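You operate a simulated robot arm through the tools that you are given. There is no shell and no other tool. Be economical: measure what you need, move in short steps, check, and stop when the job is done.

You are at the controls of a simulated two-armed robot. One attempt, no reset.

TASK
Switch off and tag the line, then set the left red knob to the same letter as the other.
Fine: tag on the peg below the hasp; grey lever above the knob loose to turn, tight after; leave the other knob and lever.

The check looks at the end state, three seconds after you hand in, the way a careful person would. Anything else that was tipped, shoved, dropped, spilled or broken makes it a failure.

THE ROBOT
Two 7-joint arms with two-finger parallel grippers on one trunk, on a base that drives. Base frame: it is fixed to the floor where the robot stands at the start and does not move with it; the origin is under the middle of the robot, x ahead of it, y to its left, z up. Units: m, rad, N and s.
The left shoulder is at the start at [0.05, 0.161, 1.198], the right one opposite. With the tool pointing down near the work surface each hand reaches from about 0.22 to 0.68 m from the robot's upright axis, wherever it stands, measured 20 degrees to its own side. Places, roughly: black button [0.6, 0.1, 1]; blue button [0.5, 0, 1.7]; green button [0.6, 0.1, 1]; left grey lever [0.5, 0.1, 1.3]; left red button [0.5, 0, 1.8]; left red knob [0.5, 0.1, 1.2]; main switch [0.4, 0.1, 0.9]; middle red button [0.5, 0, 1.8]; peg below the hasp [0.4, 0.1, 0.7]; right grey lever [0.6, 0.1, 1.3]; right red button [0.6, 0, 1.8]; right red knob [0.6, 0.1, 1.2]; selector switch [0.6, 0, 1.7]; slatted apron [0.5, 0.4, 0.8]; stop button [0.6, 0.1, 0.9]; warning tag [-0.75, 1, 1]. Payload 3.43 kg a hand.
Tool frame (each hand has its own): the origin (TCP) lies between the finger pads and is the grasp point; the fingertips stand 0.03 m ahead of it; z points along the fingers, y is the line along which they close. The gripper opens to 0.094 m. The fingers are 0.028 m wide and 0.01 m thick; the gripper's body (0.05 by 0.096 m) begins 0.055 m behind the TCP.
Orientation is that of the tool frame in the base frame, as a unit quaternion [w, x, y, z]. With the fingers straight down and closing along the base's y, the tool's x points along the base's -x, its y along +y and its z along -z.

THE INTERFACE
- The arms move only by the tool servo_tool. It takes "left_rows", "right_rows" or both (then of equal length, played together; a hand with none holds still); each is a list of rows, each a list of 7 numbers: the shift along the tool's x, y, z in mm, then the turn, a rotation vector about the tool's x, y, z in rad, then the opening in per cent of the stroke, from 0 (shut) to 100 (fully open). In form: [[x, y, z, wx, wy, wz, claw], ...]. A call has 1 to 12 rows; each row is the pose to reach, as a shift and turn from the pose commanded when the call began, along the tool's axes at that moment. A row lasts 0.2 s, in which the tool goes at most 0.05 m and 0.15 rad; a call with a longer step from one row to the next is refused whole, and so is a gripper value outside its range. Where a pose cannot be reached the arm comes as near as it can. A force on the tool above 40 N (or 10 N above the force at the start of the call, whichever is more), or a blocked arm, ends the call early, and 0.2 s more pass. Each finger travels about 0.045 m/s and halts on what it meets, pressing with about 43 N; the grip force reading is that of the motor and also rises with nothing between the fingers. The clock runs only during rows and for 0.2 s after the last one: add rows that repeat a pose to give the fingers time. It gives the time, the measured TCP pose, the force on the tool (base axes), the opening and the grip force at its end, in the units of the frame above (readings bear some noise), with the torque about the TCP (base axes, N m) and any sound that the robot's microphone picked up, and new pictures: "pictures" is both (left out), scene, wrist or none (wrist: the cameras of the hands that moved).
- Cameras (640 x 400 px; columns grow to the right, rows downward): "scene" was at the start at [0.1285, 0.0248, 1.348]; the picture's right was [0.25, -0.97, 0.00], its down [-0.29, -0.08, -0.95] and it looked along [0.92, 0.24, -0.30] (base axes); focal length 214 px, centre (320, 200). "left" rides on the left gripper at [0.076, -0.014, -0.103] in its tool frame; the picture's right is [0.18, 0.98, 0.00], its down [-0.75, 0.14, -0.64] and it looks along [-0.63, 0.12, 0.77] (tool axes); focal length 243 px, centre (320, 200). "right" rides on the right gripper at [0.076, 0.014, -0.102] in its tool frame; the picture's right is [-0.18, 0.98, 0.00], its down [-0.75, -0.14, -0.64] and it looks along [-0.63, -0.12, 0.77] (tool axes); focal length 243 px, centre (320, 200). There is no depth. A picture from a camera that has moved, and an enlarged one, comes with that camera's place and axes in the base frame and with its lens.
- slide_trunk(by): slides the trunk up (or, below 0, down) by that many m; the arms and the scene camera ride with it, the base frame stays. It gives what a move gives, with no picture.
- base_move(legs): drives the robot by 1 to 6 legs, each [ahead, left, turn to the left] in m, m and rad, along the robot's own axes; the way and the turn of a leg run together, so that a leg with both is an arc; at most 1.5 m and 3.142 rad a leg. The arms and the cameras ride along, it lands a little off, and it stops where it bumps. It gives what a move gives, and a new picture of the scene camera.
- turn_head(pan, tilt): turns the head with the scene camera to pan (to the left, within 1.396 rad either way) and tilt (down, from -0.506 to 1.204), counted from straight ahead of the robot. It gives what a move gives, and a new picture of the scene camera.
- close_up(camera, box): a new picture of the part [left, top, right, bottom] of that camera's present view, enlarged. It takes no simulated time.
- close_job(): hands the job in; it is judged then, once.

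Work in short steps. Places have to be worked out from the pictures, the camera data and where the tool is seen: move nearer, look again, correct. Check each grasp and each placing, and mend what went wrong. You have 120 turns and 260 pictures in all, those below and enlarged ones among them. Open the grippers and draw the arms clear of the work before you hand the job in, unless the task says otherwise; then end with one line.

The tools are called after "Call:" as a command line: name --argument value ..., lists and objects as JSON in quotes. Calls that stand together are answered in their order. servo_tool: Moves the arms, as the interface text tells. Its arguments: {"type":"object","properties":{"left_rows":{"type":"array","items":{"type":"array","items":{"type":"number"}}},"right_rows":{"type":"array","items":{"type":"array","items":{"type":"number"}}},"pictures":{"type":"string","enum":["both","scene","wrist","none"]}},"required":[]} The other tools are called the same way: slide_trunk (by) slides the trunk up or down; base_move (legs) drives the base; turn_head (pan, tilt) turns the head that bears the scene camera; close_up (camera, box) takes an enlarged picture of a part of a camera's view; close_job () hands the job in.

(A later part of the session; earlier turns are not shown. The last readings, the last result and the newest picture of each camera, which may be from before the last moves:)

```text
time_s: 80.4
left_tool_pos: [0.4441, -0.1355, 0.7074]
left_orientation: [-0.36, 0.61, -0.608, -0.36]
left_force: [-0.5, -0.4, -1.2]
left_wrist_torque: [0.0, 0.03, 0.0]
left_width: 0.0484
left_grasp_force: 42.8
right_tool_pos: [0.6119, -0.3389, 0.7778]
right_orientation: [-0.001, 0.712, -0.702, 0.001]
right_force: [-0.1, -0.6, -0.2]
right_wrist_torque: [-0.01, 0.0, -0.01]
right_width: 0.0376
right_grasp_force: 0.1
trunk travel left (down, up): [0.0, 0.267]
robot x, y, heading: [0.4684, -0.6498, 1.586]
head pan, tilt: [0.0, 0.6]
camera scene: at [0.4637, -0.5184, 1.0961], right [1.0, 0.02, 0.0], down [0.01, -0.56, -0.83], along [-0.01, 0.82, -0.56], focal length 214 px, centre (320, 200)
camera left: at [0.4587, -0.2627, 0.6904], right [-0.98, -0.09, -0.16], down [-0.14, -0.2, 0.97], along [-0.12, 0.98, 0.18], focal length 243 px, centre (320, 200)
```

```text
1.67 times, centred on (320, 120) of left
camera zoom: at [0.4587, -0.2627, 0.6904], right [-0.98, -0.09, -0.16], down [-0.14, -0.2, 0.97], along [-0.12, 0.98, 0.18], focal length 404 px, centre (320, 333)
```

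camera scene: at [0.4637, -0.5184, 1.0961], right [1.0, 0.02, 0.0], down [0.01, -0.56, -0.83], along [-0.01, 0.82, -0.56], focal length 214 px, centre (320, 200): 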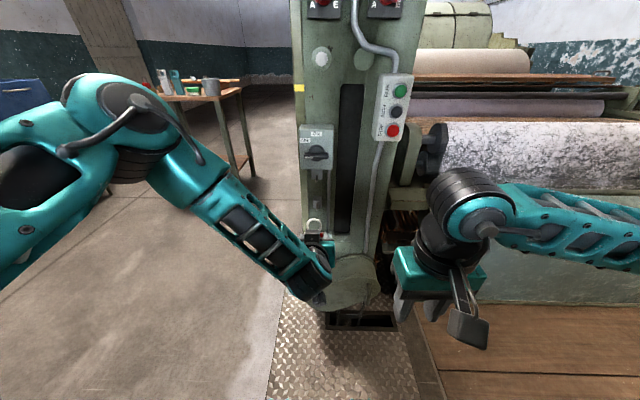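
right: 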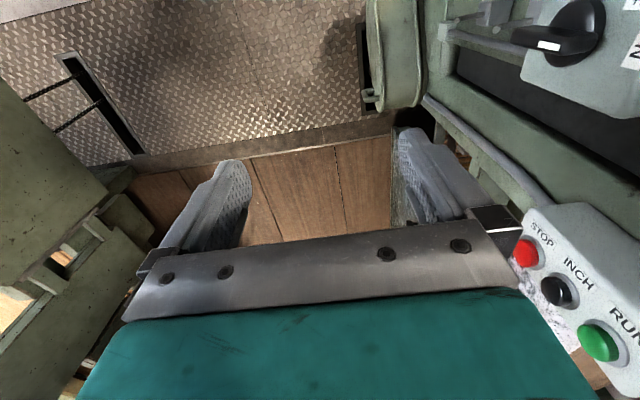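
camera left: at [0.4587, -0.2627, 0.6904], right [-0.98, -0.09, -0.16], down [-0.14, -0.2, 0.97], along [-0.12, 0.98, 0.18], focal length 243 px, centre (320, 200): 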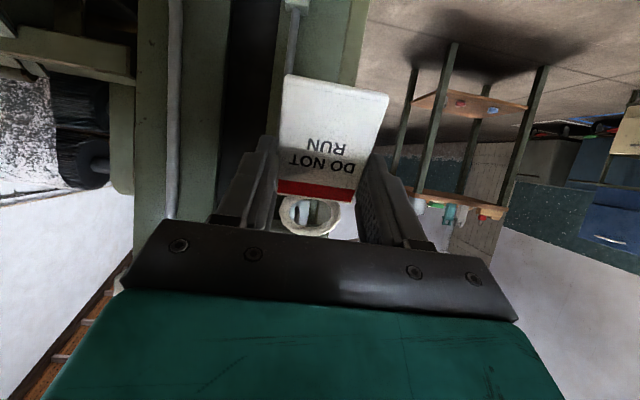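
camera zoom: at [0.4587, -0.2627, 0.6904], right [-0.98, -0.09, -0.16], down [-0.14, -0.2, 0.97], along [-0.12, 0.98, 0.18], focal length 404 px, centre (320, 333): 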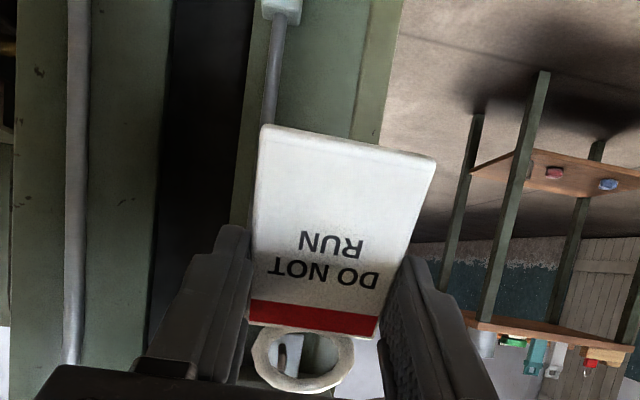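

Ring centre ≈(0.444,−0.103,0.732); peg rod z≈0.658, tip at y≈0.055, x≈0.446. I move the ring to just in front of the peg tip at z≈0.662.

Call:
servo_tool --left_rows '[[2, 0, 26, 0, 0, 0, 30], [3, -1, 52, 0, 0, 0, 30], [5, -1, 78, 0, 0, 0, 30], [7, -2, 104, 0, 0, 0, 30], [8, -2, 130, 0, 0, 0, 30]]'

Call:
close_up --camera "left" --box '[270, 150, 370, 250]'

Call:
close_up --camera "scene" --box '[300, 180, 345, 225]'

```text
time_s: 81.6
left_tool_pos: [0.4469, -0.0251, 0.6368]
left_orientation: [-0.361, 0.609, -0.607, -0.361]
left_force: [0.4, -1.7, -0.3]
left_wrist_torque: [-0.02, 0.01, 0.0]
left_width: 0.0485
left_grasp_force: 43.2
right_tool_pos: [0.6113, -0.3381, 0.7781]
right_orientation: [0.0, 0.712, -0.702, 0.001]
right_force: [-0.1, -0.4, 0.8]
right_wrist_torque: [-0.01, 0.0, 0.02]
right_width: 0.0376
right_grasp_force: 0.0
trunk travel left (down, up): [0.0, 0.267]
robot x, y, heading: [0.4665, -0.6487, 1.585]
head pan, tilt: [0.0, 0.6]
camera scene: at [0.4637, -0.5184, 1.0961], right [1.0, 0.02, 0.0], down [0.01, -0.56, -0.83], along [-0.01, 0.82, -0.56], focal length 214 px, centre (320, 200)
camera left: at [0.4613, -0.1528, 0.6196], right [-0.98, -0.09, -0.16], down [-0.14, -0.2, 0.97], along [-0.12, 0.98, 0.19], focal length 243 px, centre (320, 200)
```

scene: 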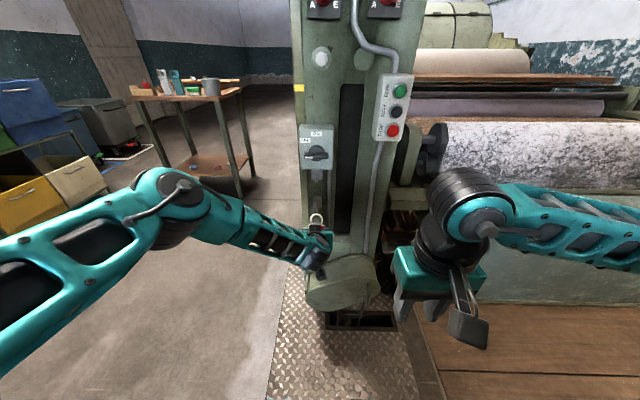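
left: 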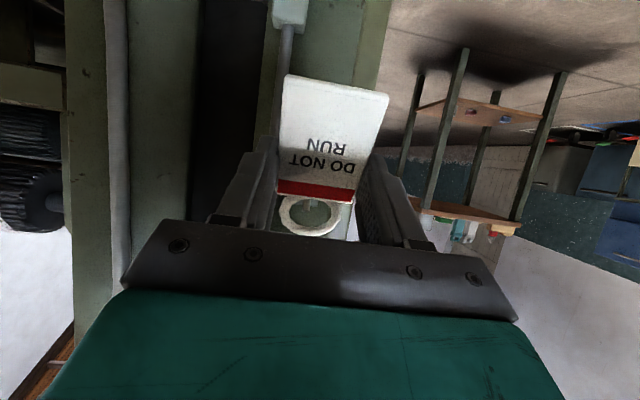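

```text
4.00 times, centred on (320, 200) of left
camera zoom: at [0.4613, -0.1528, 0.6196], right [-0.98, -0.09, -0.16], down [-0.14, -0.2, 0.97], along [-0.12, 0.98, 0.19], focal length 970 px, centre (320, 200)
```

zoom: 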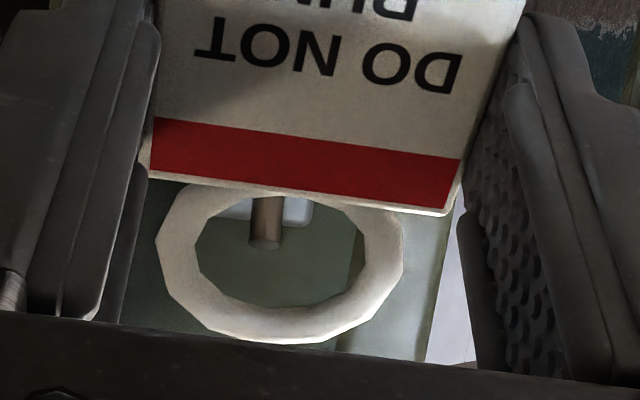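

```text
8.89 times, centred on (322, 202) of scene
camera zoom: at [0.4637, -0.5184, 1.0961], right [1.0, 0.02, 0.0], down [0.01, -0.56, -0.83], along [-0.01, 0.82, -0.56], focal length 1906 px, centre (298, 178)
```

zoom: 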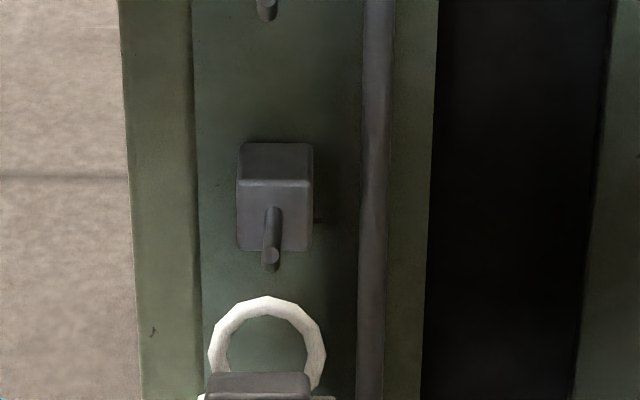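

Peg tip top at (0.446,0.053,0.671), ring centre (0.447,0.007,0.661): aligned. Advance horizontally 35 mm and check.

Call:
servo_tool --left_rows '[[-6, 0, 10, 0, 0, 0, 30], [-12, 0, 20, 0, 0, 0, 30], [-17, 0, 31, 0, 0, 0, 30]]' --pictures "none"

Call:
close_up --camera "left" --box '[270, 150, 370, 250]'

Call:
close_up --camera "scene" --box '[300, 180, 345, 225]'

```text
time_s: 82.4
left_tool_pos: [0.4458, 0.0097, 0.6371]
left_orientation: [-0.359, 0.609, -0.608, -0.361]
left_force: [-0.7, -0.6, -1.0]
left_wrist_torque: [0.0, -0.02, -0.02]
left_width: 0.0485
left_grasp_force: 42.5
right_tool_pos: [0.6116, -0.3379, 0.779]
right_orientation: [0.0, 0.712, -0.702, 0.0]
right_force: [0.4, 0.9, 0.1]
right_wrist_torque: [-0.02, 0.03, 0.03]
right_width: 0.0379
right_grasp_force: 0.1
trunk travel left (down, up): [0.0, 0.267]
robot x, y, heading: [0.4679, -0.6472, 1.587]
head pan, tilt: [0.0, 0.6]
```

```text
4.00 times, centred on (320, 200) of left
camera zoom: at [0.4606, -0.117, 0.6205], right [-0.98, -0.09, -0.16], down [-0.14, -0.2, 0.97], along [-0.12, 0.98, 0.19], focal length 970 px, centre (320, 200)
```

zoom: 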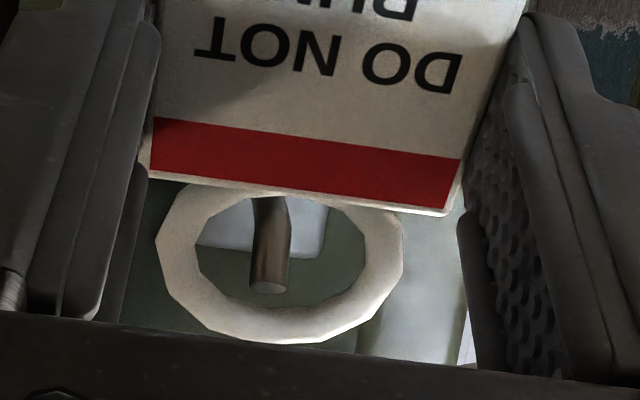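

```text
8.89 times, centred on (322, 202) of scene
camera zoom: at [0.4637, -0.5184, 1.0961], right [1.0, 0.02, 0.0], down [0.01, -0.56, -0.83], along [-0.01, 0.82, -0.56], focal length 1906 px, centre (298, 178)
```

zoom: 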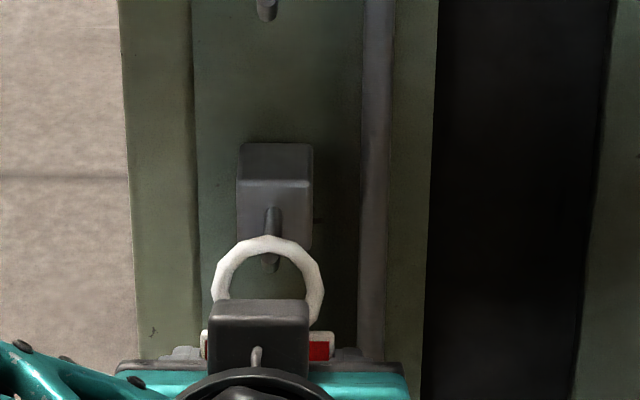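

Clearance is ~2 mm above and 4 mm below; I raise 1 mm and advance 30 mm more.

Call:
servo_tool --left_rows '[[-1, 0, 0, 0, 0, 0, 30], [-6, 0, 8, 0, 0, 0, 30], [-10, 0, 17, 0, 0, 0, 30], [-15, 0, 26, 0, 0, 0, 30]]' --pictures "none"

Call:
close_up --camera "left" --box '[270, 150, 370, 250]'

Call:
close_up --camera "scene" --box '[300, 180, 345, 225]'

```text
time_s: 83.4
left_tool_pos: [0.4449, 0.0401, 0.6382]
left_orientation: [-0.36, 0.609, -0.608, -0.361]
left_force: [-0.1, -0.4, -0.9]
left_wrist_torque: [-0.01, 0.01, 0.04]
left_width: 0.0484
left_grasp_force: 43.3
right_tool_pos: [0.6125, -0.3373, 0.7787]
right_orientation: [0.0, 0.712, -0.702, 0.0]
right_force: [1.1, 0.1, 0.3]
right_wrist_torque: [0.01, 0.01, 0.0]
right_width: 0.0376
right_grasp_force: 0.0
trunk travel left (down, up): [0.0, 0.267]
robot x, y, heading: [0.4678, -0.6477, 1.583]
head pan, tilt: [0.0, 0.6]
```

```text
4.00 times, centred on (320, 200) of left
camera zoom: at [0.4603, -0.0871, 0.6212], right [-0.98, -0.09, -0.16], down [-0.14, -0.2, 0.97], along [-0.12, 0.98, 0.18], focal length 970 px, centre (320, 200)
```

zoom: 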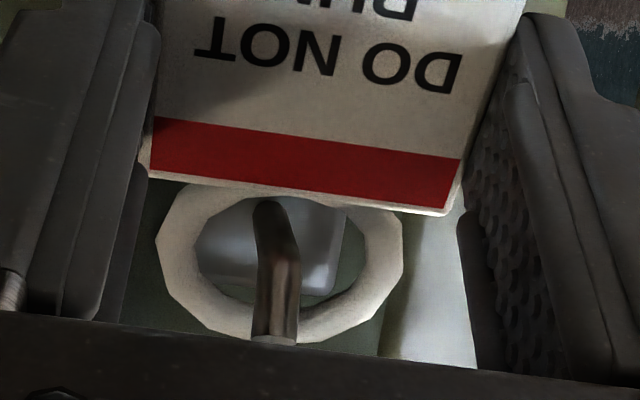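

```text
8.89 times, centred on (322, 202) of scene
camera zoom: at [0.4637, -0.5184, 1.0961], right [1.0, 0.02, 0.0], down [0.01, -0.56, -0.83], along [-0.01, 0.82, -0.56], focal length 1906 px, centre (298, 178)
```

zoom: 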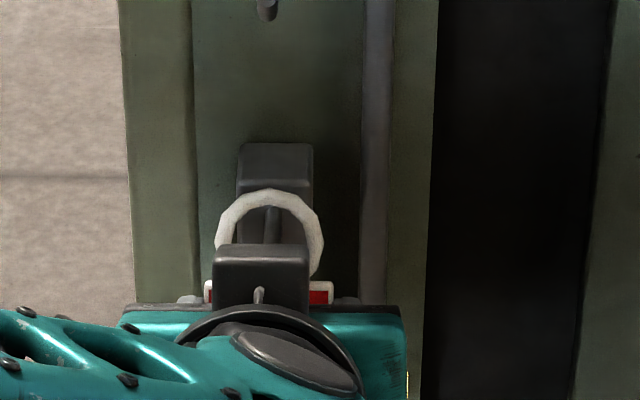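

The peg passes through the ring with the tip on this side. Lower until the ring rests on the rod.

Call:
servo_tool --left_rows '[[4, 0, 2, 0, 0, 0, 30], [7, 0, 4, 0, 0, 0, 30], [9, 0, 5, 0, 0, 0, 30], [11, 0, 6, 0, 0, 0, 30]]' --pictures "none"

Call:
close_up --camera "left" --box '[270, 150, 370, 250]'

Call:
close_up --camera "scene" --box '[300, 180, 345, 225]'

```text
time_s: 84.4
left_tool_pos: [0.4453, 0.0408, 0.627]
left_orientation: [-0.362, 0.608, -0.607, -0.362]
left_force: [1.3, 1.3, 6.0]
left_wrist_torque: [0.24, 0.04, -0.04]
left_width: 0.0485
left_grasp_force: 43.4
right_tool_pos: [0.6126, -0.3379, 0.778]
right_orientation: [0.0, 0.712, -0.702, 0.0]
right_force: [-0.2, -0.2, 0.4]
right_wrist_torque: [0.01, -0.03, -0.02]
right_width: 0.0379
right_grasp_force: 0.0
trunk travel left (down, up): [0.0, 0.267]
robot x, y, heading: [0.4691, -0.6456, 1.59]
head pan, tilt: [0.0, 0.6]
```

```text
4.00 times, centred on (320, 200) of left
camera zoom: at [0.4609, -0.0864, 0.6104], right [-0.98, -0.09, -0.16], down [-0.14, -0.2, 0.97], along [-0.12, 0.97, 0.19], focal length 970 px, centre (320, 200)
```

zoom: 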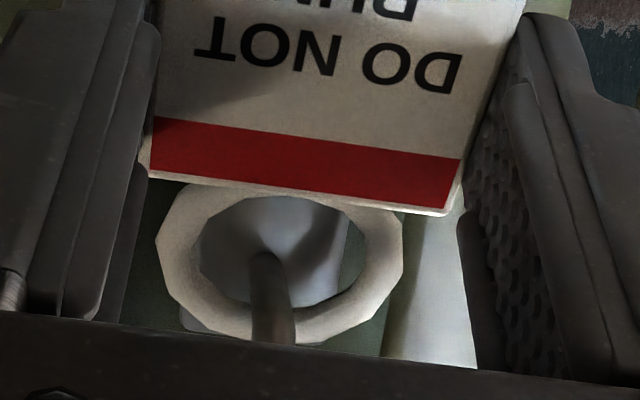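

```text
8.89 times, centred on (322, 202) of scene
camera zoom: at [0.4638, -0.5189, 1.0963], right [1.0, 0.02, 0.0], down [0.01, -0.56, -0.83], along [-0.01, 0.83, -0.56], focal length 1906 px, centre (298, 178)
```

zoom: 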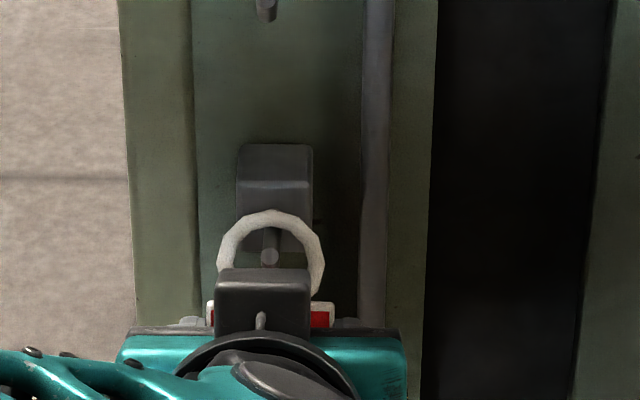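

Resting (6 N). Open the fingers and look before retracting.

Call:
servo_tool --left_rows '[[0, 0, 0, 0, 0, 0, 55], [0, 0, 0, 0, 0, 0, 62], [0, 0, 0, 0, 0, 0, 72], [0, 0, 0, 0, 0, 0, 78], [0, 0, 0, 0, 0, 0, 78]]' --pictures "none"

Call:
close_up --camera "left" --box '[220, 50, 420, 250]'

Call:
close_up --camera "scene" --box '[300, 180, 345, 225]'

```text
time_s: 85.6
left_tool_pos: [0.4464, 0.0398, 0.6257]
left_orientation: [-0.361, 0.609, -0.607, -0.361]
left_force: [-0.5, -0.2, -0.5]
left_wrist_torque: [-0.02, 0.03, -0.01]
left_width: 0.0731
left_grasp_force: 0.2
right_tool_pos: [0.6119, -0.338, 0.7792]
right_orientation: [0.0, 0.712, -0.702, 0.0]
right_force: [0.4, 0.0, 1.4]
right_wrist_torque: [0.03, 0.0, 0.01]
right_width: 0.0376
right_grasp_force: 0.1
trunk travel left (down, up): [0.0, 0.267]
robot x, y, heading: [0.47, -0.6491, 1.585]
head pan, tilt: [0.0, 0.6]
```

```text
2.00 times, centred on (320, 150) of left
camera zoom: at [0.4607, -0.087, 0.6089], right [-0.98, -0.09, -0.16], down [-0.14, -0.2, 0.97], along [-0.12, 0.98, 0.18], focal length 485 px, centre (320, 300)
```

zoom: 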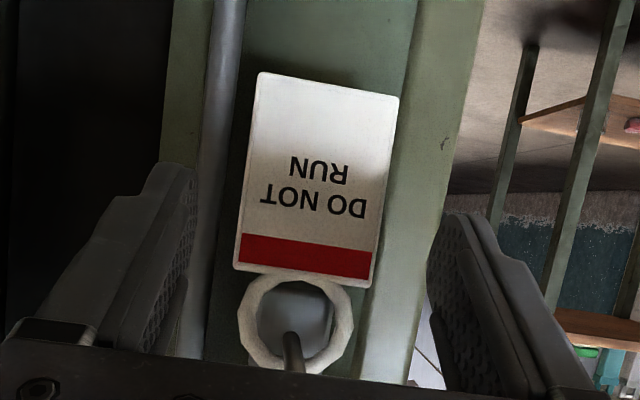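

```text
8.89 times, centred on (322, 202) of scene
camera zoom: at [0.4637, -0.5184, 1.0961], right [1.0, 0.02, 0.0], down [0.01, -0.56, -0.83], along [-0.01, 0.82, -0.56], focal length 1906 px, centre (298, 178)
```

zoom: 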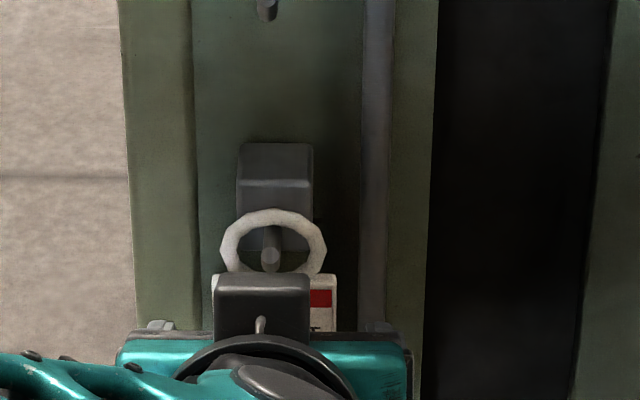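

The tag hangs on the peg. Retract straight back.

Call:
servo_tool --left_rows '[[10, 0, -18, 0, 0, 0, 85], [24, 0, -44, 0, 0, 0, 85], [45, 0, -82, 0, 0, 0, 85], [65, 0, -118, 0, 0, 0, 85], [72, 0, -150, 0, 0, 0, 85], [72, 0, -170, 0, 0, 0, 85]]'

Call:
close_up --camera "scene" --box '[290, 140, 360, 250]'

Call:
close_up --camera "left" --box '[240, 100, 400, 240]'

```text
time_s: 87.0
left_tool_pos: [0.4475, -0.1402, 0.643]
left_orientation: [-0.36, 0.61, -0.607, -0.361]
left_force: [-0.1, 0.8, 0.3]
left_wrist_torque: [-0.02, 0.01, 0.0]
left_width: 0.0799
left_grasp_force: 0.0
right_tool_pos: [0.613, -0.3365, 0.7778]
right_orientation: [0.0, 0.712, -0.702, 0.0]
right_force: [0.1, -0.5, 0.3]
right_wrist_torque: [0.02, 0.0, -0.02]
right_width: 0.0378
right_grasp_force: 0.1
trunk travel left (down, up): [0.0, 0.267]
robot x, y, heading: [0.47, -0.6472, 1.584]
head pan, tilt: [0.0, 0.6]
camera scene: at [0.4637, -0.5184, 1.0961], right [1.0, 0.02, 0.0], down [0.01, -0.56, -0.83], along [-0.01, 0.82, -0.56], focal length 214 px, centre (320, 200)
camera left: at [0.4625, -0.2677, 0.6257], right [-0.98, -0.09, -0.16], down [-0.14, -0.2, 0.97], along [-0.12, 0.98, 0.19], focal length 243 px, centre (320, 200)
```

scene: 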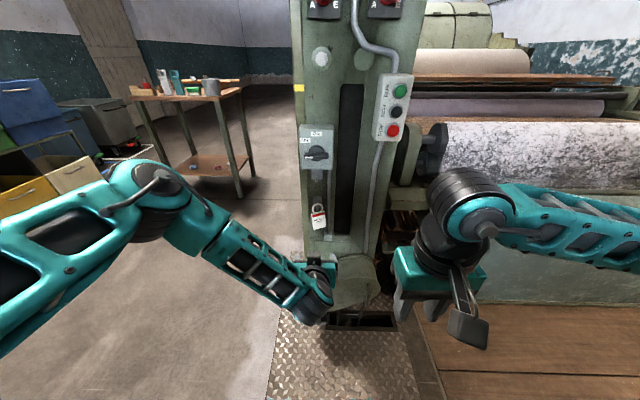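
left: 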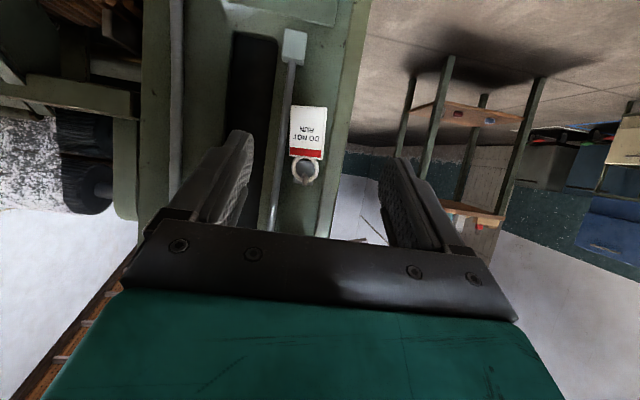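

```text
3.64 times, centred on (325, 195) of scene
camera zoom: at [0.4637, -0.5184, 1.0961], right [1.0, 0.02, 0.0], down [0.01, -0.56, -0.83], along [-0.01, 0.82, -0.56], focal length 780 px, centre (302, 218)
```

zoom: 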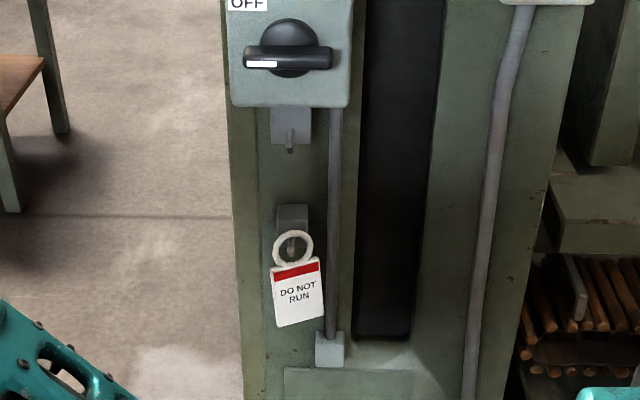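

```text
2.86 times, centred on (320, 170) of left
camera zoom: at [0.4625, -0.2677, 0.6257], right [-0.98, -0.09, -0.16], down [-0.14, -0.2, 0.97], along [-0.12, 0.98, 0.19], focal length 693 px, centre (320, 286)
```

zoom: 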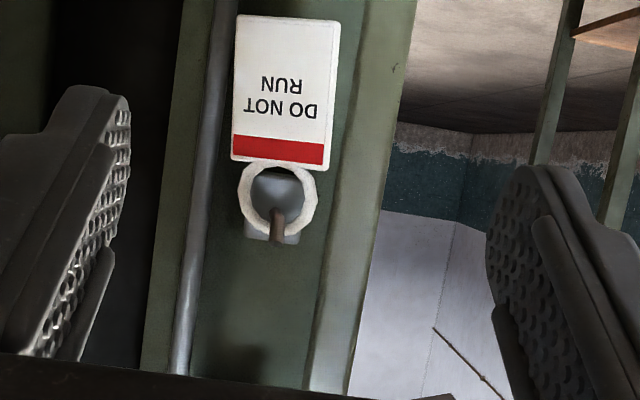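

Tag secured. Now raise the trunk fully, and look at the lever and knob.

Call:
slide_trunk --by 0.25

Call:
servo_tool --left_rows '[[-40, 5, -20, 0, -0.1, 0, 85], [-80, 10, -40, 0, -0.2, 0, 85], [-120, 15, -50, 0, -0.3, 0, 85], [-150, 20, -60, 0, -0.4, 0, 85], [-180, 25, -70, 0, -0.5, 0, 85], [-200, 30, -80, 0, -0.5, 0, 85]]' --pictures "none"

Call:
turn_head --pan 0.0 --tilt 0.1

Call:
close_up --camera "scene" --box '[290, 140, 380, 240]'

```text
time_s: 89.6
left_tool_pos: [0.4476, -0.139, 0.892]
left_orientation: [-0.36, 0.61, -0.607, -0.361]
left_force: [0.8, 1.3, -0.2]
left_wrist_torque: [0.0, -0.01, 0.01]
left_width: 0.08
left_grasp_force: 0.0
right_tool_pos: [0.6124, -0.3378, 1.0288]
right_orientation: [0.001, 0.713, -0.702, 0.001]
right_force: [1.2, 0.0, 0.4]
right_wrist_torque: [-0.01, -0.01, 0.05]
right_width: 0.0376
right_grasp_force: 0.0
trunk travel left (down, up): [-0.25, 0.017]
robot x, y, heading: [0.4659, -0.6477, 1.582]
head pan, tilt: [0.0, 0.6]
```

```text
time_s: 91.0
left_tool_pos: [0.4154, -0.1149, 1.1081]
left_orientation: [-0.499, 0.501, -0.499, -0.501]
left_force: [-0.8, 0.0, -0.4]
left_wrist_torque: [0.01, 0.0, 0.0]
left_width: 0.0797
left_grasp_force: 0.1
right_tool_pos: [0.6116, -0.3379, 1.0297]
right_orientation: [0.0, 0.713, -0.702, 0.0]
right_force: [0.5, 0.2, 0.3]
right_wrist_torque: [0.04, 0.0, -0.01]
right_width: 0.0376
right_grasp_force: 0.1
trunk travel left (down, up): [-0.25, 0.017]
robot x, y, heading: [0.4665, -0.6447, 1.589]
head pan, tilt: [0.0, 0.6]
```

```text
time_s: 91.9
left_tool_pos: [0.4155, -0.1142, 1.1066]
left_orientation: [0.5, -0.5, 0.5, 0.499]
left_force: [-0.4, 0.0, 0.1]
left_wrist_torque: [0.0, -0.02, 0.01]
left_width: 0.0797
left_grasp_force: 0.1
right_tool_pos: [0.612, -0.3374, 1.0285]
right_orientation: [0.0, 0.711, -0.703, 0.0]
right_force: [0.4, 0.2, 0.2]
right_wrist_torque: [0.03, -0.03, 0.0]
right_width: 0.0373
right_grasp_force: 0.0
trunk travel left (down, up): [-0.25, 0.017]
robot x, y, heading: [0.4684, -0.6458, 1.588]
head pan, tilt: [0.0, 0.099]
camera scene: at [0.4637, -0.5147, 1.3922], right [1.0, 0.02, 0.0], down [0.0, -0.1, -0.99], along [-0.02, 0.99, -0.1], focal length 214 px, centre (320, 200)
```

scene: 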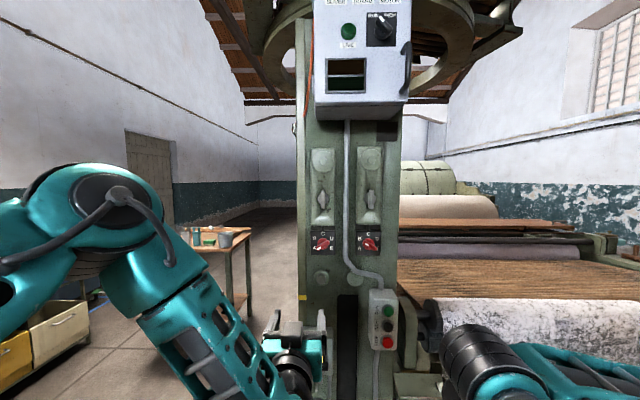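

```text
4.00 times, centred on (335, 190) of scene
camera zoom: at [0.4637, -0.5147, 1.3922], right [1.0, 0.02, 0.0], down [0.0, -0.1, -0.99], along [-0.02, 0.99, -0.1], focal length 858 px, centre (260, 240)
```

zoom: 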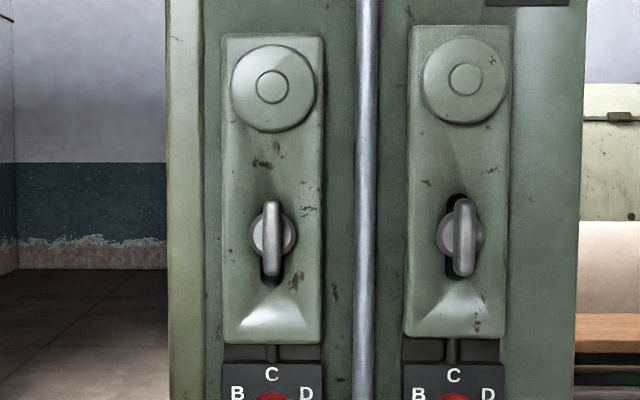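

Call:
close_up --camera "scene" --box '[310, 180, 335, 220]'

Call:
close_up --camera "scene" --box '[355, 180, 385, 220]'

Call:
close_up --camera "left" --box '[200, 0, 440, 220]'

```text
10.00 times, centred on (322, 200) of scene
camera zoom: at [0.4637, -0.5147, 1.3922], right [1.0, 0.02, 0.0], down [0.0, -0.1, -0.99], along [-0.02, 0.99, -0.1], focal length 2145 px, centre (295, 200)
```

zoom: 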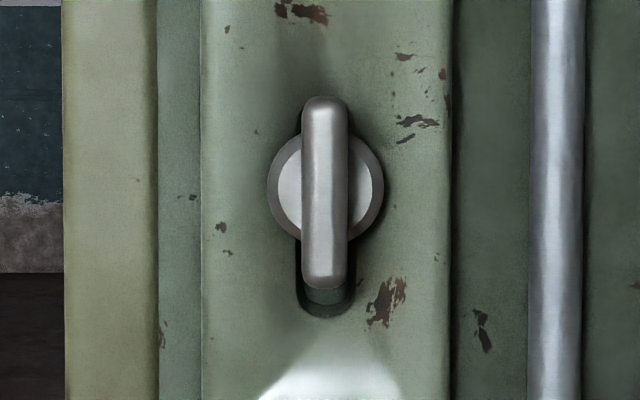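

```text
10.00 times, centred on (370, 200) of scene
camera zoom: at [0.4637, -0.5147, 1.3922], right [1.0, 0.02, 0.0], down [0.0, -0.1, -0.99], along [-0.02, 0.99, -0.1], focal length 2145 px, centre (-180, 200)
```

zoom: 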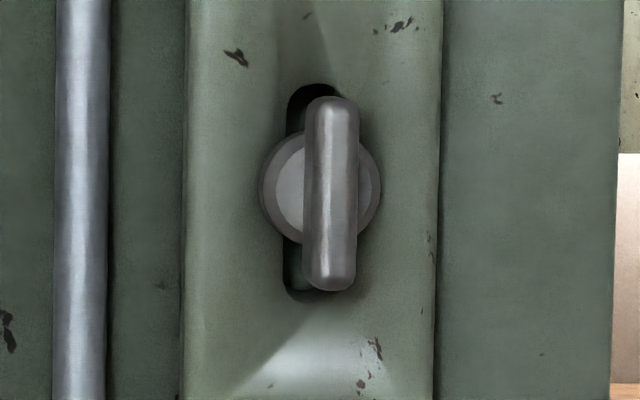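

```text
1.82 times, centred on (320, 110) of left
camera zoom: at [0.4306, -0.2179, 1.0313], right [-0.98, 0.0, -0.18], down [-0.14, -0.64, 0.75], along [-0.12, 0.77, 0.63], focal length 441 px, centre (320, 364)
```

zoom: 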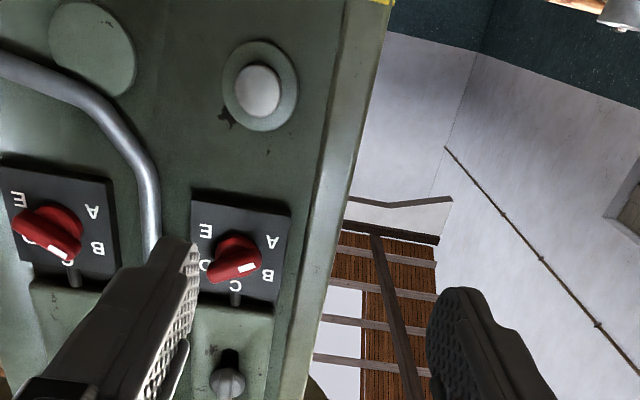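

The lever is a bar (~52×12 mm) on a disc at ≈(0.46, ~0.05, 1.337), vertical. I bring the hand up in front of it for a closer look.

Call:
servo_tool --left_rows '[[-40, -8, 0, 0, 0, 0, 70], [-80, -16, 0, 0, 0, 0, 60], [-120, -24, 0, 0, 0, 0, 50], [-160, -32, 0, 0, 0, 0, 50], [-200, -40, 10, 0, 0, 0, 50], [-230, -45, 20, 0, 0, 0, 50]]'

Call:
close_up --camera "left" --box '[240, 50, 400, 220]'

```text
time_s: 93.3
left_tool_pos: [0.4604, -0.0946, 1.3345]
left_orientation: [0.499, -0.5, 0.501, 0.5]
left_force: [0.2, 0.2, -0.4]
left_wrist_torque: [0.0, 0.01, 0.0]
left_width: 0.047
left_grasp_force: 0.1
right_tool_pos: [0.6118, -0.3373, 1.0285]
right_orientation: [0.0, 0.712, -0.702, 0.0]
right_force: [0.0, -0.5, 0.4]
right_wrist_torque: [0.01, 0.01, -0.01]
right_width: 0.0377
right_grasp_force: 0.0
trunk travel left (down, up): [-0.25, 0.017]
robot x, y, heading: [0.4642, -0.6492, 1.587]
head pan, tilt: [0.0, 0.099]
camera scene: at [0.4637, -0.5147, 1.3922], right [1.0, 0.02, 0.0], down [0.0, -0.1, -0.99], along [-0.02, 0.99, -0.1], focal length 214 px, centre (320, 200)
camera left: at [0.4756, -0.1984, 1.2593], right [-0.98, 0.0, -0.18], down [-0.14, -0.64, 0.75], along [-0.12, 0.77, 0.63], focal length 243 px, centre (320, 200)
```

scene: 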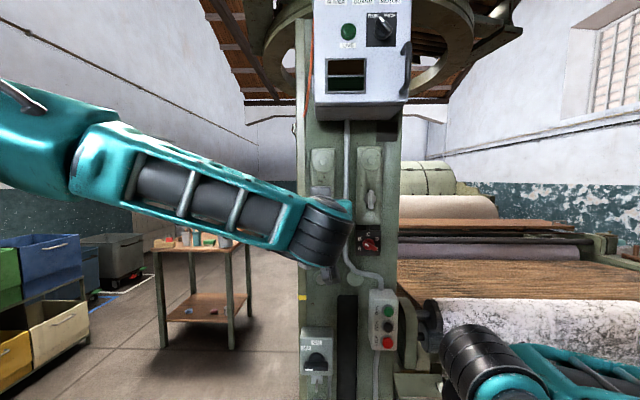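
left: 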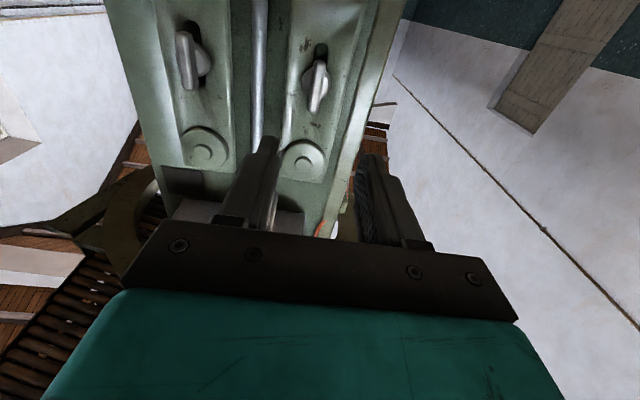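

```text
2.35 times, centred on (320, 135) of left
camera zoom: at [0.4756, -0.1984, 1.2593], right [-0.98, 0.0, -0.18], down [-0.14, -0.64, 0.75], along [-0.12, 0.77, 0.63], focal length 571 px, centre (320, 353)
```

zoom: 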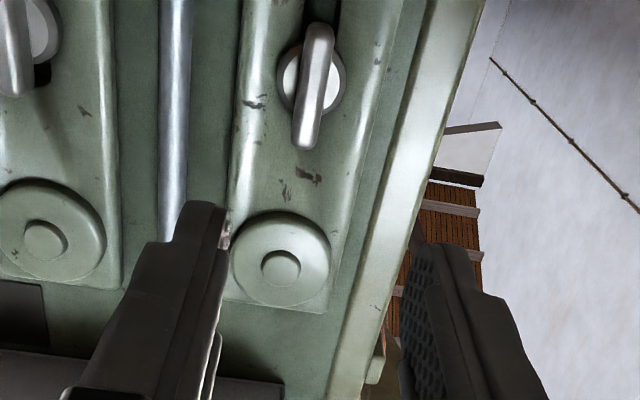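

Call:
close_up --camera "left" --box '[290, 30, 350, 120]'

Call:
close_up --camera "left" --box '[160, 10, 230, 110]'

```text
4.44 times, centred on (320, 75) of left
camera zoom: at [0.4756, -0.1984, 1.2593], right [-0.98, 0.0, -0.18], down [-0.14, -0.64, 0.75], along [-0.12, 0.77, 0.63], focal length 1078 px, centre (320, 756)
```

zoom: 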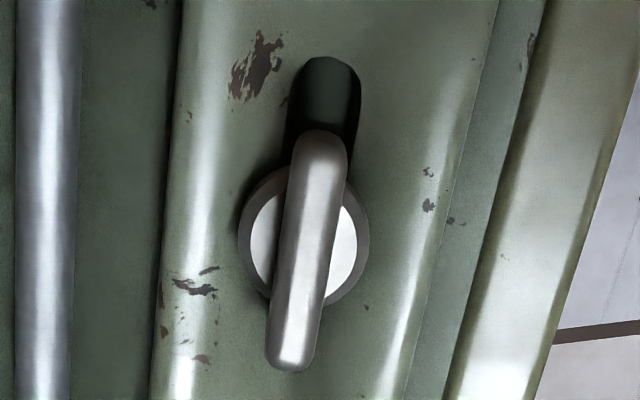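

```text
4.00 times, centred on (195, 60) of left
camera zoom: at [0.4756, -0.1984, 1.2593], right [-0.98, 0.0, -0.18], down [-0.14, -0.64, 0.75], along [-0.12, 0.77, 0.63], focal length 970 px, centre (820, 760)
```

zoom: 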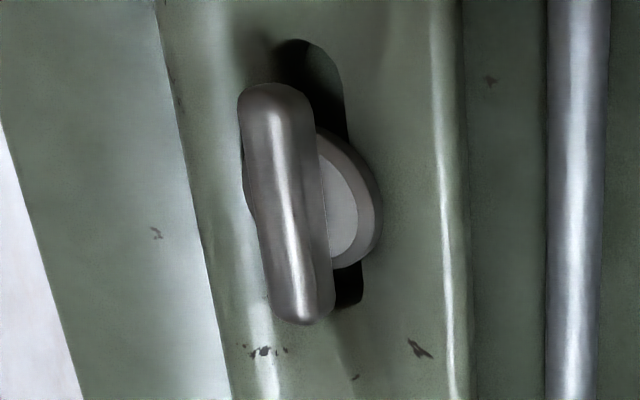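

Lever bar centre ≈(0.463, 0.083, 1.333). I drive 8 cm closer for reach.

Call:
base_move --legs '[[0.08, 0, -0.015]]'

Call:
close_up --camera "left" --box '[240, 50, 400, 220]'

```text
time_s: 94.4
left_tool_pos: [0.4683, -0.0186, 1.3344]
left_orientation: [0.503, -0.497, 0.504, 0.496]
left_force: [0.3, 0.5, 0.2]
left_wrist_torque: [0.02, 0.03, 0.02]
left_width: 0.0471
left_grasp_force: 0.1
right_tool_pos: [0.6159, -0.2638, 1.0291]
right_orientation: [0.001, 0.707, -0.707, 0.0]
right_force: [0.5, -0.1, -0.2]
right_wrist_torque: [0.0, -0.02, 0.0]
right_width: 0.0378
right_grasp_force: 0.1
trunk travel left (down, up): [-0.25, 0.017]
robot x, y, heading: [0.4676, -0.5726, 1.576]
head pan, tilt: [0.0, 0.099]
camera scene: at [0.465, -0.4383, 1.3921], right [1.0, 0.0, 0.0], down [0.0, -0.1, -0.99], along [0.0, 0.99, -0.1], focal length 214 px, centre (320, 200)
```

scene: 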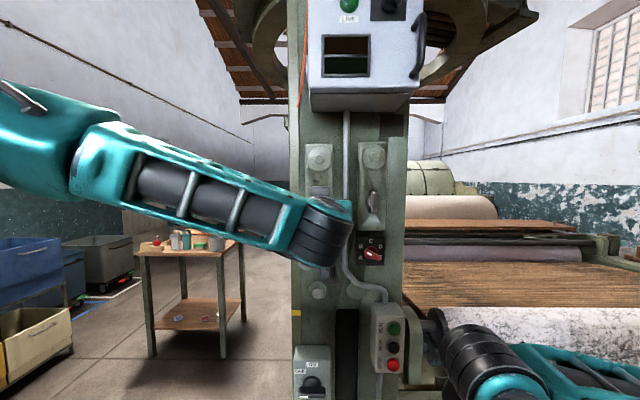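

```text
2.35 times, centred on (320, 135) of left
camera zoom: at [0.4816, -0.1222, 1.2586], right [-0.98, 0.01, -0.18], down [-0.15, -0.64, 0.75], along [-0.11, 0.77, 0.63], focal length 571 px, centre (320, 353)
```

zoom: 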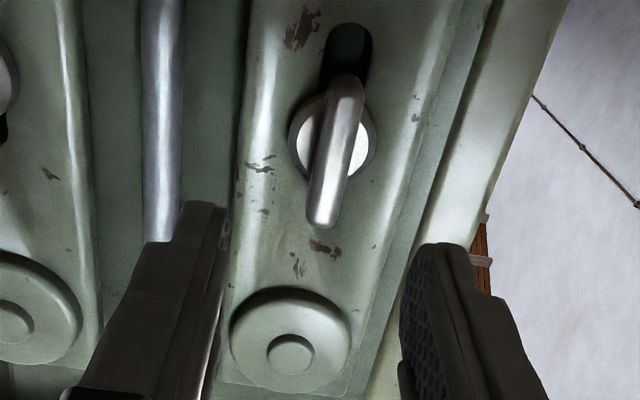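

Call:
servo_tool --left_rows '[[1, 5, 25, 0, 0, 0, 50], [1, 5, 50, 0, 0, 0, 50], [1, 5, 65, 0, 0, 0, 50], [1, 5, 75, 0, 0, 0, 50], [1, 5, 75, 0, 0, 0, 30], [1, 5, 75, 0, 0, 0, 15], [1, 5, 75, 0, 0, 0, 5], [1, 5, 75, 0, 0, 0, 5], [1, 5, 75, 0, 0, 0, 5]]'

Call:
close_up --camera "left" --box '[240, 80, 400, 240]'

```text
time_s: 96.4
left_tool_pos: [0.4633, 0.0556, 1.3334]
left_orientation: [0.502, -0.497, 0.503, 0.497]
left_force: [2.3, 0.9, -0.1]
left_wrist_torque: [0.18, -0.02, -0.05]
left_width: 0.0128
left_grasp_force: 44.9
right_tool_pos: [0.6163, -0.2644, 1.0279]
right_orientation: [0.0, -0.707, 0.707, 0.0]
right_force: [0.4, -0.1, -0.6]
right_wrist_torque: [-0.02, 0.04, -0.03]
right_width: 0.0378
right_grasp_force: 0.1
trunk travel left (down, up): [-0.25, 0.017]
robot x, y, heading: [0.4641, -0.5727, 1.571]
head pan, tilt: [0.0, 0.099]
camera scene: at [0.4655, -0.4391, 1.3922], right [1.0, 0.0, 0.0], down [0.0, -0.1, -0.99], along [0.0, 0.99, -0.1], focal length 214 px, centre (320, 200)
camera left: at [0.4774, -0.0486, 1.2573], right [-0.98, 0.01, -0.18], down [-0.15, -0.64, 0.75], along [-0.11, 0.77, 0.63], focal length 243 px, centre (320, 200)
```

scene: 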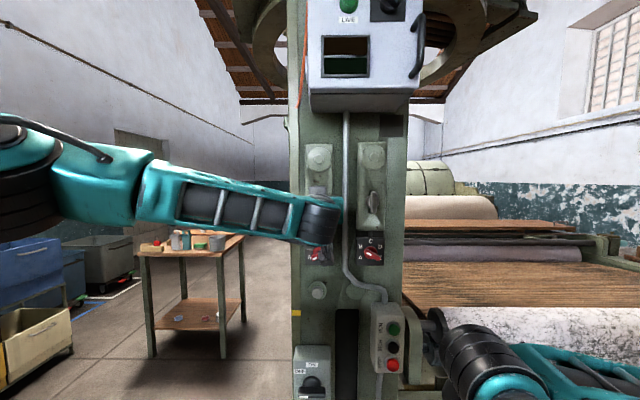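
left: 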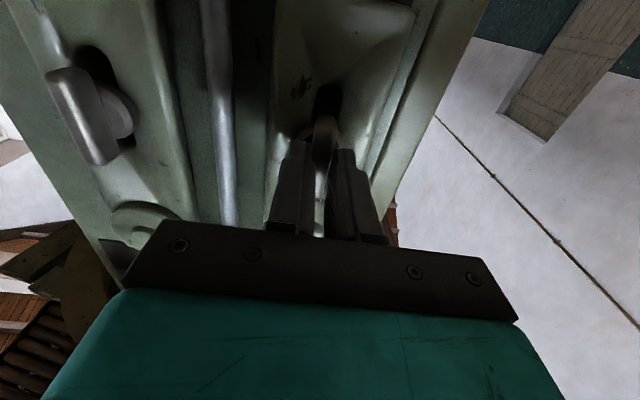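

```text
2.50 times, centred on (320, 160) of left
camera zoom: at [0.4774, -0.0486, 1.2573], right [-0.98, 0.01, -0.18], down [-0.15, -0.64, 0.75], along [-0.11, 0.77, 0.63], focal length 606 px, centre (320, 300)
```

zoom: 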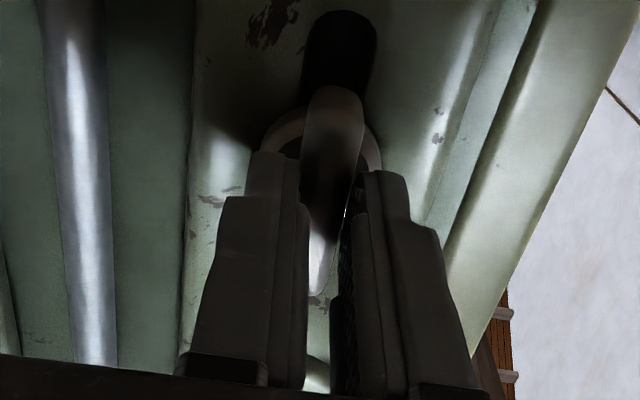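

Bar gripped (12.8 mm). Try a gentle counter-clockwise turn and read the torque.

Call:
servo_tool --left_rows '[[0, 0, 0, 0, 0, -0.06, 0], [0, 0, 0, 0, 0, -0.12, 0], [0, 0, 0, 0, 0, -0.18, 0], [0, 0, 0, 0, 0, -0.18, 0]]' --pictures "wrist"

```text
time_s: 97.4
left_tool_pos: [0.4647, 0.0541, 1.3334]
left_orientation: [0.546, -0.541, 0.457, 0.449]
left_force: [3.4, -5.6, -5.1]
left_wrist_torque: [1.06, -0.02, 0.17]
left_width: 0.0127
left_grasp_force: 45.0
right_tool_pos: [0.6168, -0.264, 1.0294]
right_orientation: [0.001, 0.708, -0.706, 0.001]
right_force: [-0.5, 1.2, 0.0]
right_wrist_torque: [0.01, 0.04, 0.0]
right_width: 0.0375
right_grasp_force: 0.1
trunk travel left (down, up): [-0.25, 0.017]
robot x, y, heading: [0.4668, -0.5706, 1.571]
head pan, tilt: [0.0, 0.099]
camera left: at [0.4912, -0.0489, 1.2613], right [-0.93, 0.01, -0.36], down [-0.28, -0.64, 0.72], along [-0.22, 0.77, 0.6], focal length 243 px, centre (320, 200)
```

left: 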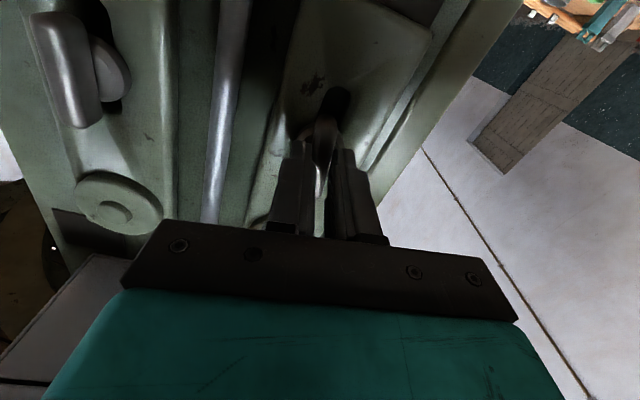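

Call:
close_up --camera "left" --box '[270, 70, 370, 240]'

Call:
servo_tool --left_rows '[[0, 0, 0, 0, 0, -0.12, 0], [0, 0, 0, 0, 0, -0.24, 0], [0, 0, 0, 0, 0, -0.36, 0], [0, 0, 0, 0, 0, -0.36, 0]]' --pictures "wrist"

Call:
close_up --camera "left" --box '[270, 70, 370, 240]'

```text
2.35 times, centred on (320, 155) of left
camera zoom: at [0.4912, -0.0489, 1.2613], right [-0.93, 0.01, -0.36], down [-0.28, -0.64, 0.72], along [-0.22, 0.77, 0.6], focal length 571 px, centre (320, 306)
```

zoom: 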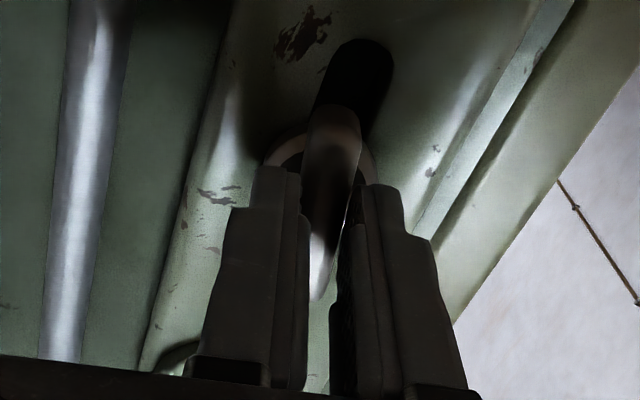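

```text
time_s: 98.4
left_tool_pos: [0.4656, 0.0548, 1.3343]
left_orientation: [0.617, -0.614, 0.352, 0.343]
left_force: [2.7, -4.5, -5.0]
left_wrist_torque: [-0.56, -0.01, -0.19]
left_width: 0.0129
left_grasp_force: 45.4
right_tool_pos: [0.6171, -0.2639, 1.0291]
right_orientation: [0.0, 0.707, -0.707, 0.0]
right_force: [-0.2, 1.0, 0.3]
right_wrist_torque: [0.01, -0.02, 0.03]
right_width: 0.0375
right_grasp_force: 0.1
trunk travel left (down, up): [-0.25, 0.017]
robot x, y, heading: [0.4652, -0.5692, 1.572]
head pan, tilt: [0.0, 0.099]
camera left: at [0.5157, -0.0492, 1.2762], right [-0.75, 0.01, -0.67], down [-0.52, -0.63, 0.57], along [-0.42, 0.77, 0.48], focal length 243 px, centre (320, 200)
```

left: 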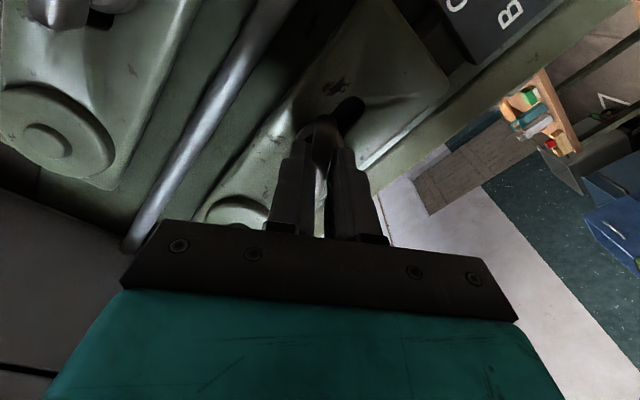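

```text
2.35 times, centred on (320, 155) of left
camera zoom: at [0.5157, -0.0492, 1.2762], right [-0.75, 0.01, -0.67], down [-0.52, -0.63, 0.57], along [-0.42, 0.77, 0.48], focal length 571 px, centre (320, 306)
```

zoom: 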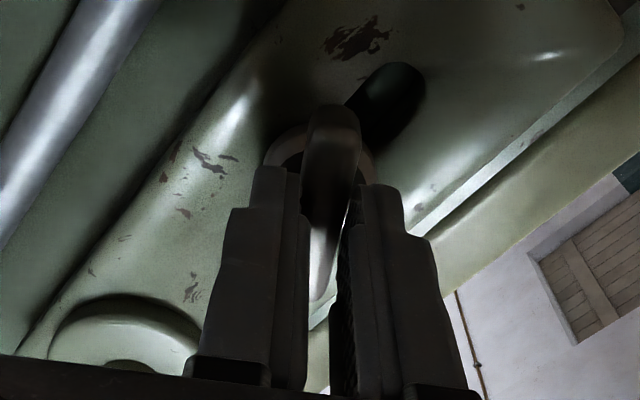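

The lever turns with the hand. Continue counter-clockwise toward 90°.

Call:
servo_tool --left_rows '[[0, 0, 0, 0, 0, -0.13, 0], [0, 0, 0, 0, 0, -0.26, 0], [0, 0, 0, 0, 0, -0.39, 0], [0, 0, 0, 0, 0, -0.52, 0], [0, 0, 0, 0, 0, -0.65, 0], [0, 0, 0, 0, 0, -0.78, 0], [0, 0, 0, 0, 0, -0.91, 0], [0, 0, 0, 0, 0, -1.0, 0], [0, 0, 0, 0, 0, -1.0, 0]]' --pictures "wrist"

Call:
close_up --camera "left" --box '[270, 70, 370, 240]'

```text
time_s: 100.4
left_tool_pos: [0.4654, 0.0552, 1.3342]
left_orientation: [0.708, -0.706, 0.016, 0.005]
left_force: [8.0, -1.1, 2.7]
left_wrist_torque: [0.05, -0.05, -0.23]
left_width: 0.0129
left_grasp_force: 45.2
right_tool_pos: [0.6174, -0.2644, 1.0277]
right_orientation: [0.001, 0.708, -0.706, -0.001]
right_force: [0.6, -0.2, 0.8]
right_wrist_torque: [-0.02, 0.03, 0.01]
right_width: 0.0377
right_grasp_force: 0.0
trunk travel left (down, up): [-0.25, 0.017]
robot x, y, heading: [0.4695, -0.5728, 1.572]
head pan, tilt: [0.0, 0.099]
camera left: at [0.5414, -0.0494, 1.3469], right [0.15, 0.0, -0.99], down [-0.77, -0.63, -0.12], along [-0.62, 0.78, -0.1], focal length 243 px, centre (320, 200)
```

left: 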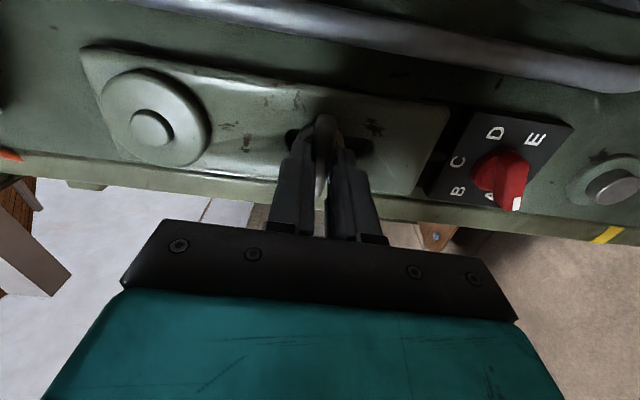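

```text
2.35 times, centred on (320, 155) of left
camera zoom: at [0.5414, -0.0494, 1.3469], right [0.15, 0.0, -0.99], down [-0.77, -0.63, -0.12], along [-0.62, 0.78, -0.1], focal length 571 px, centre (320, 306)
```

zoom: 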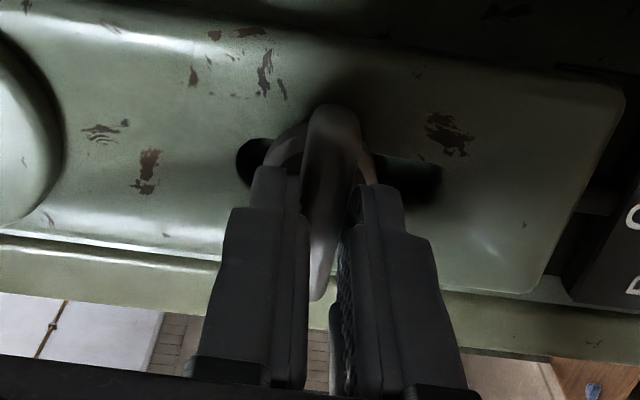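

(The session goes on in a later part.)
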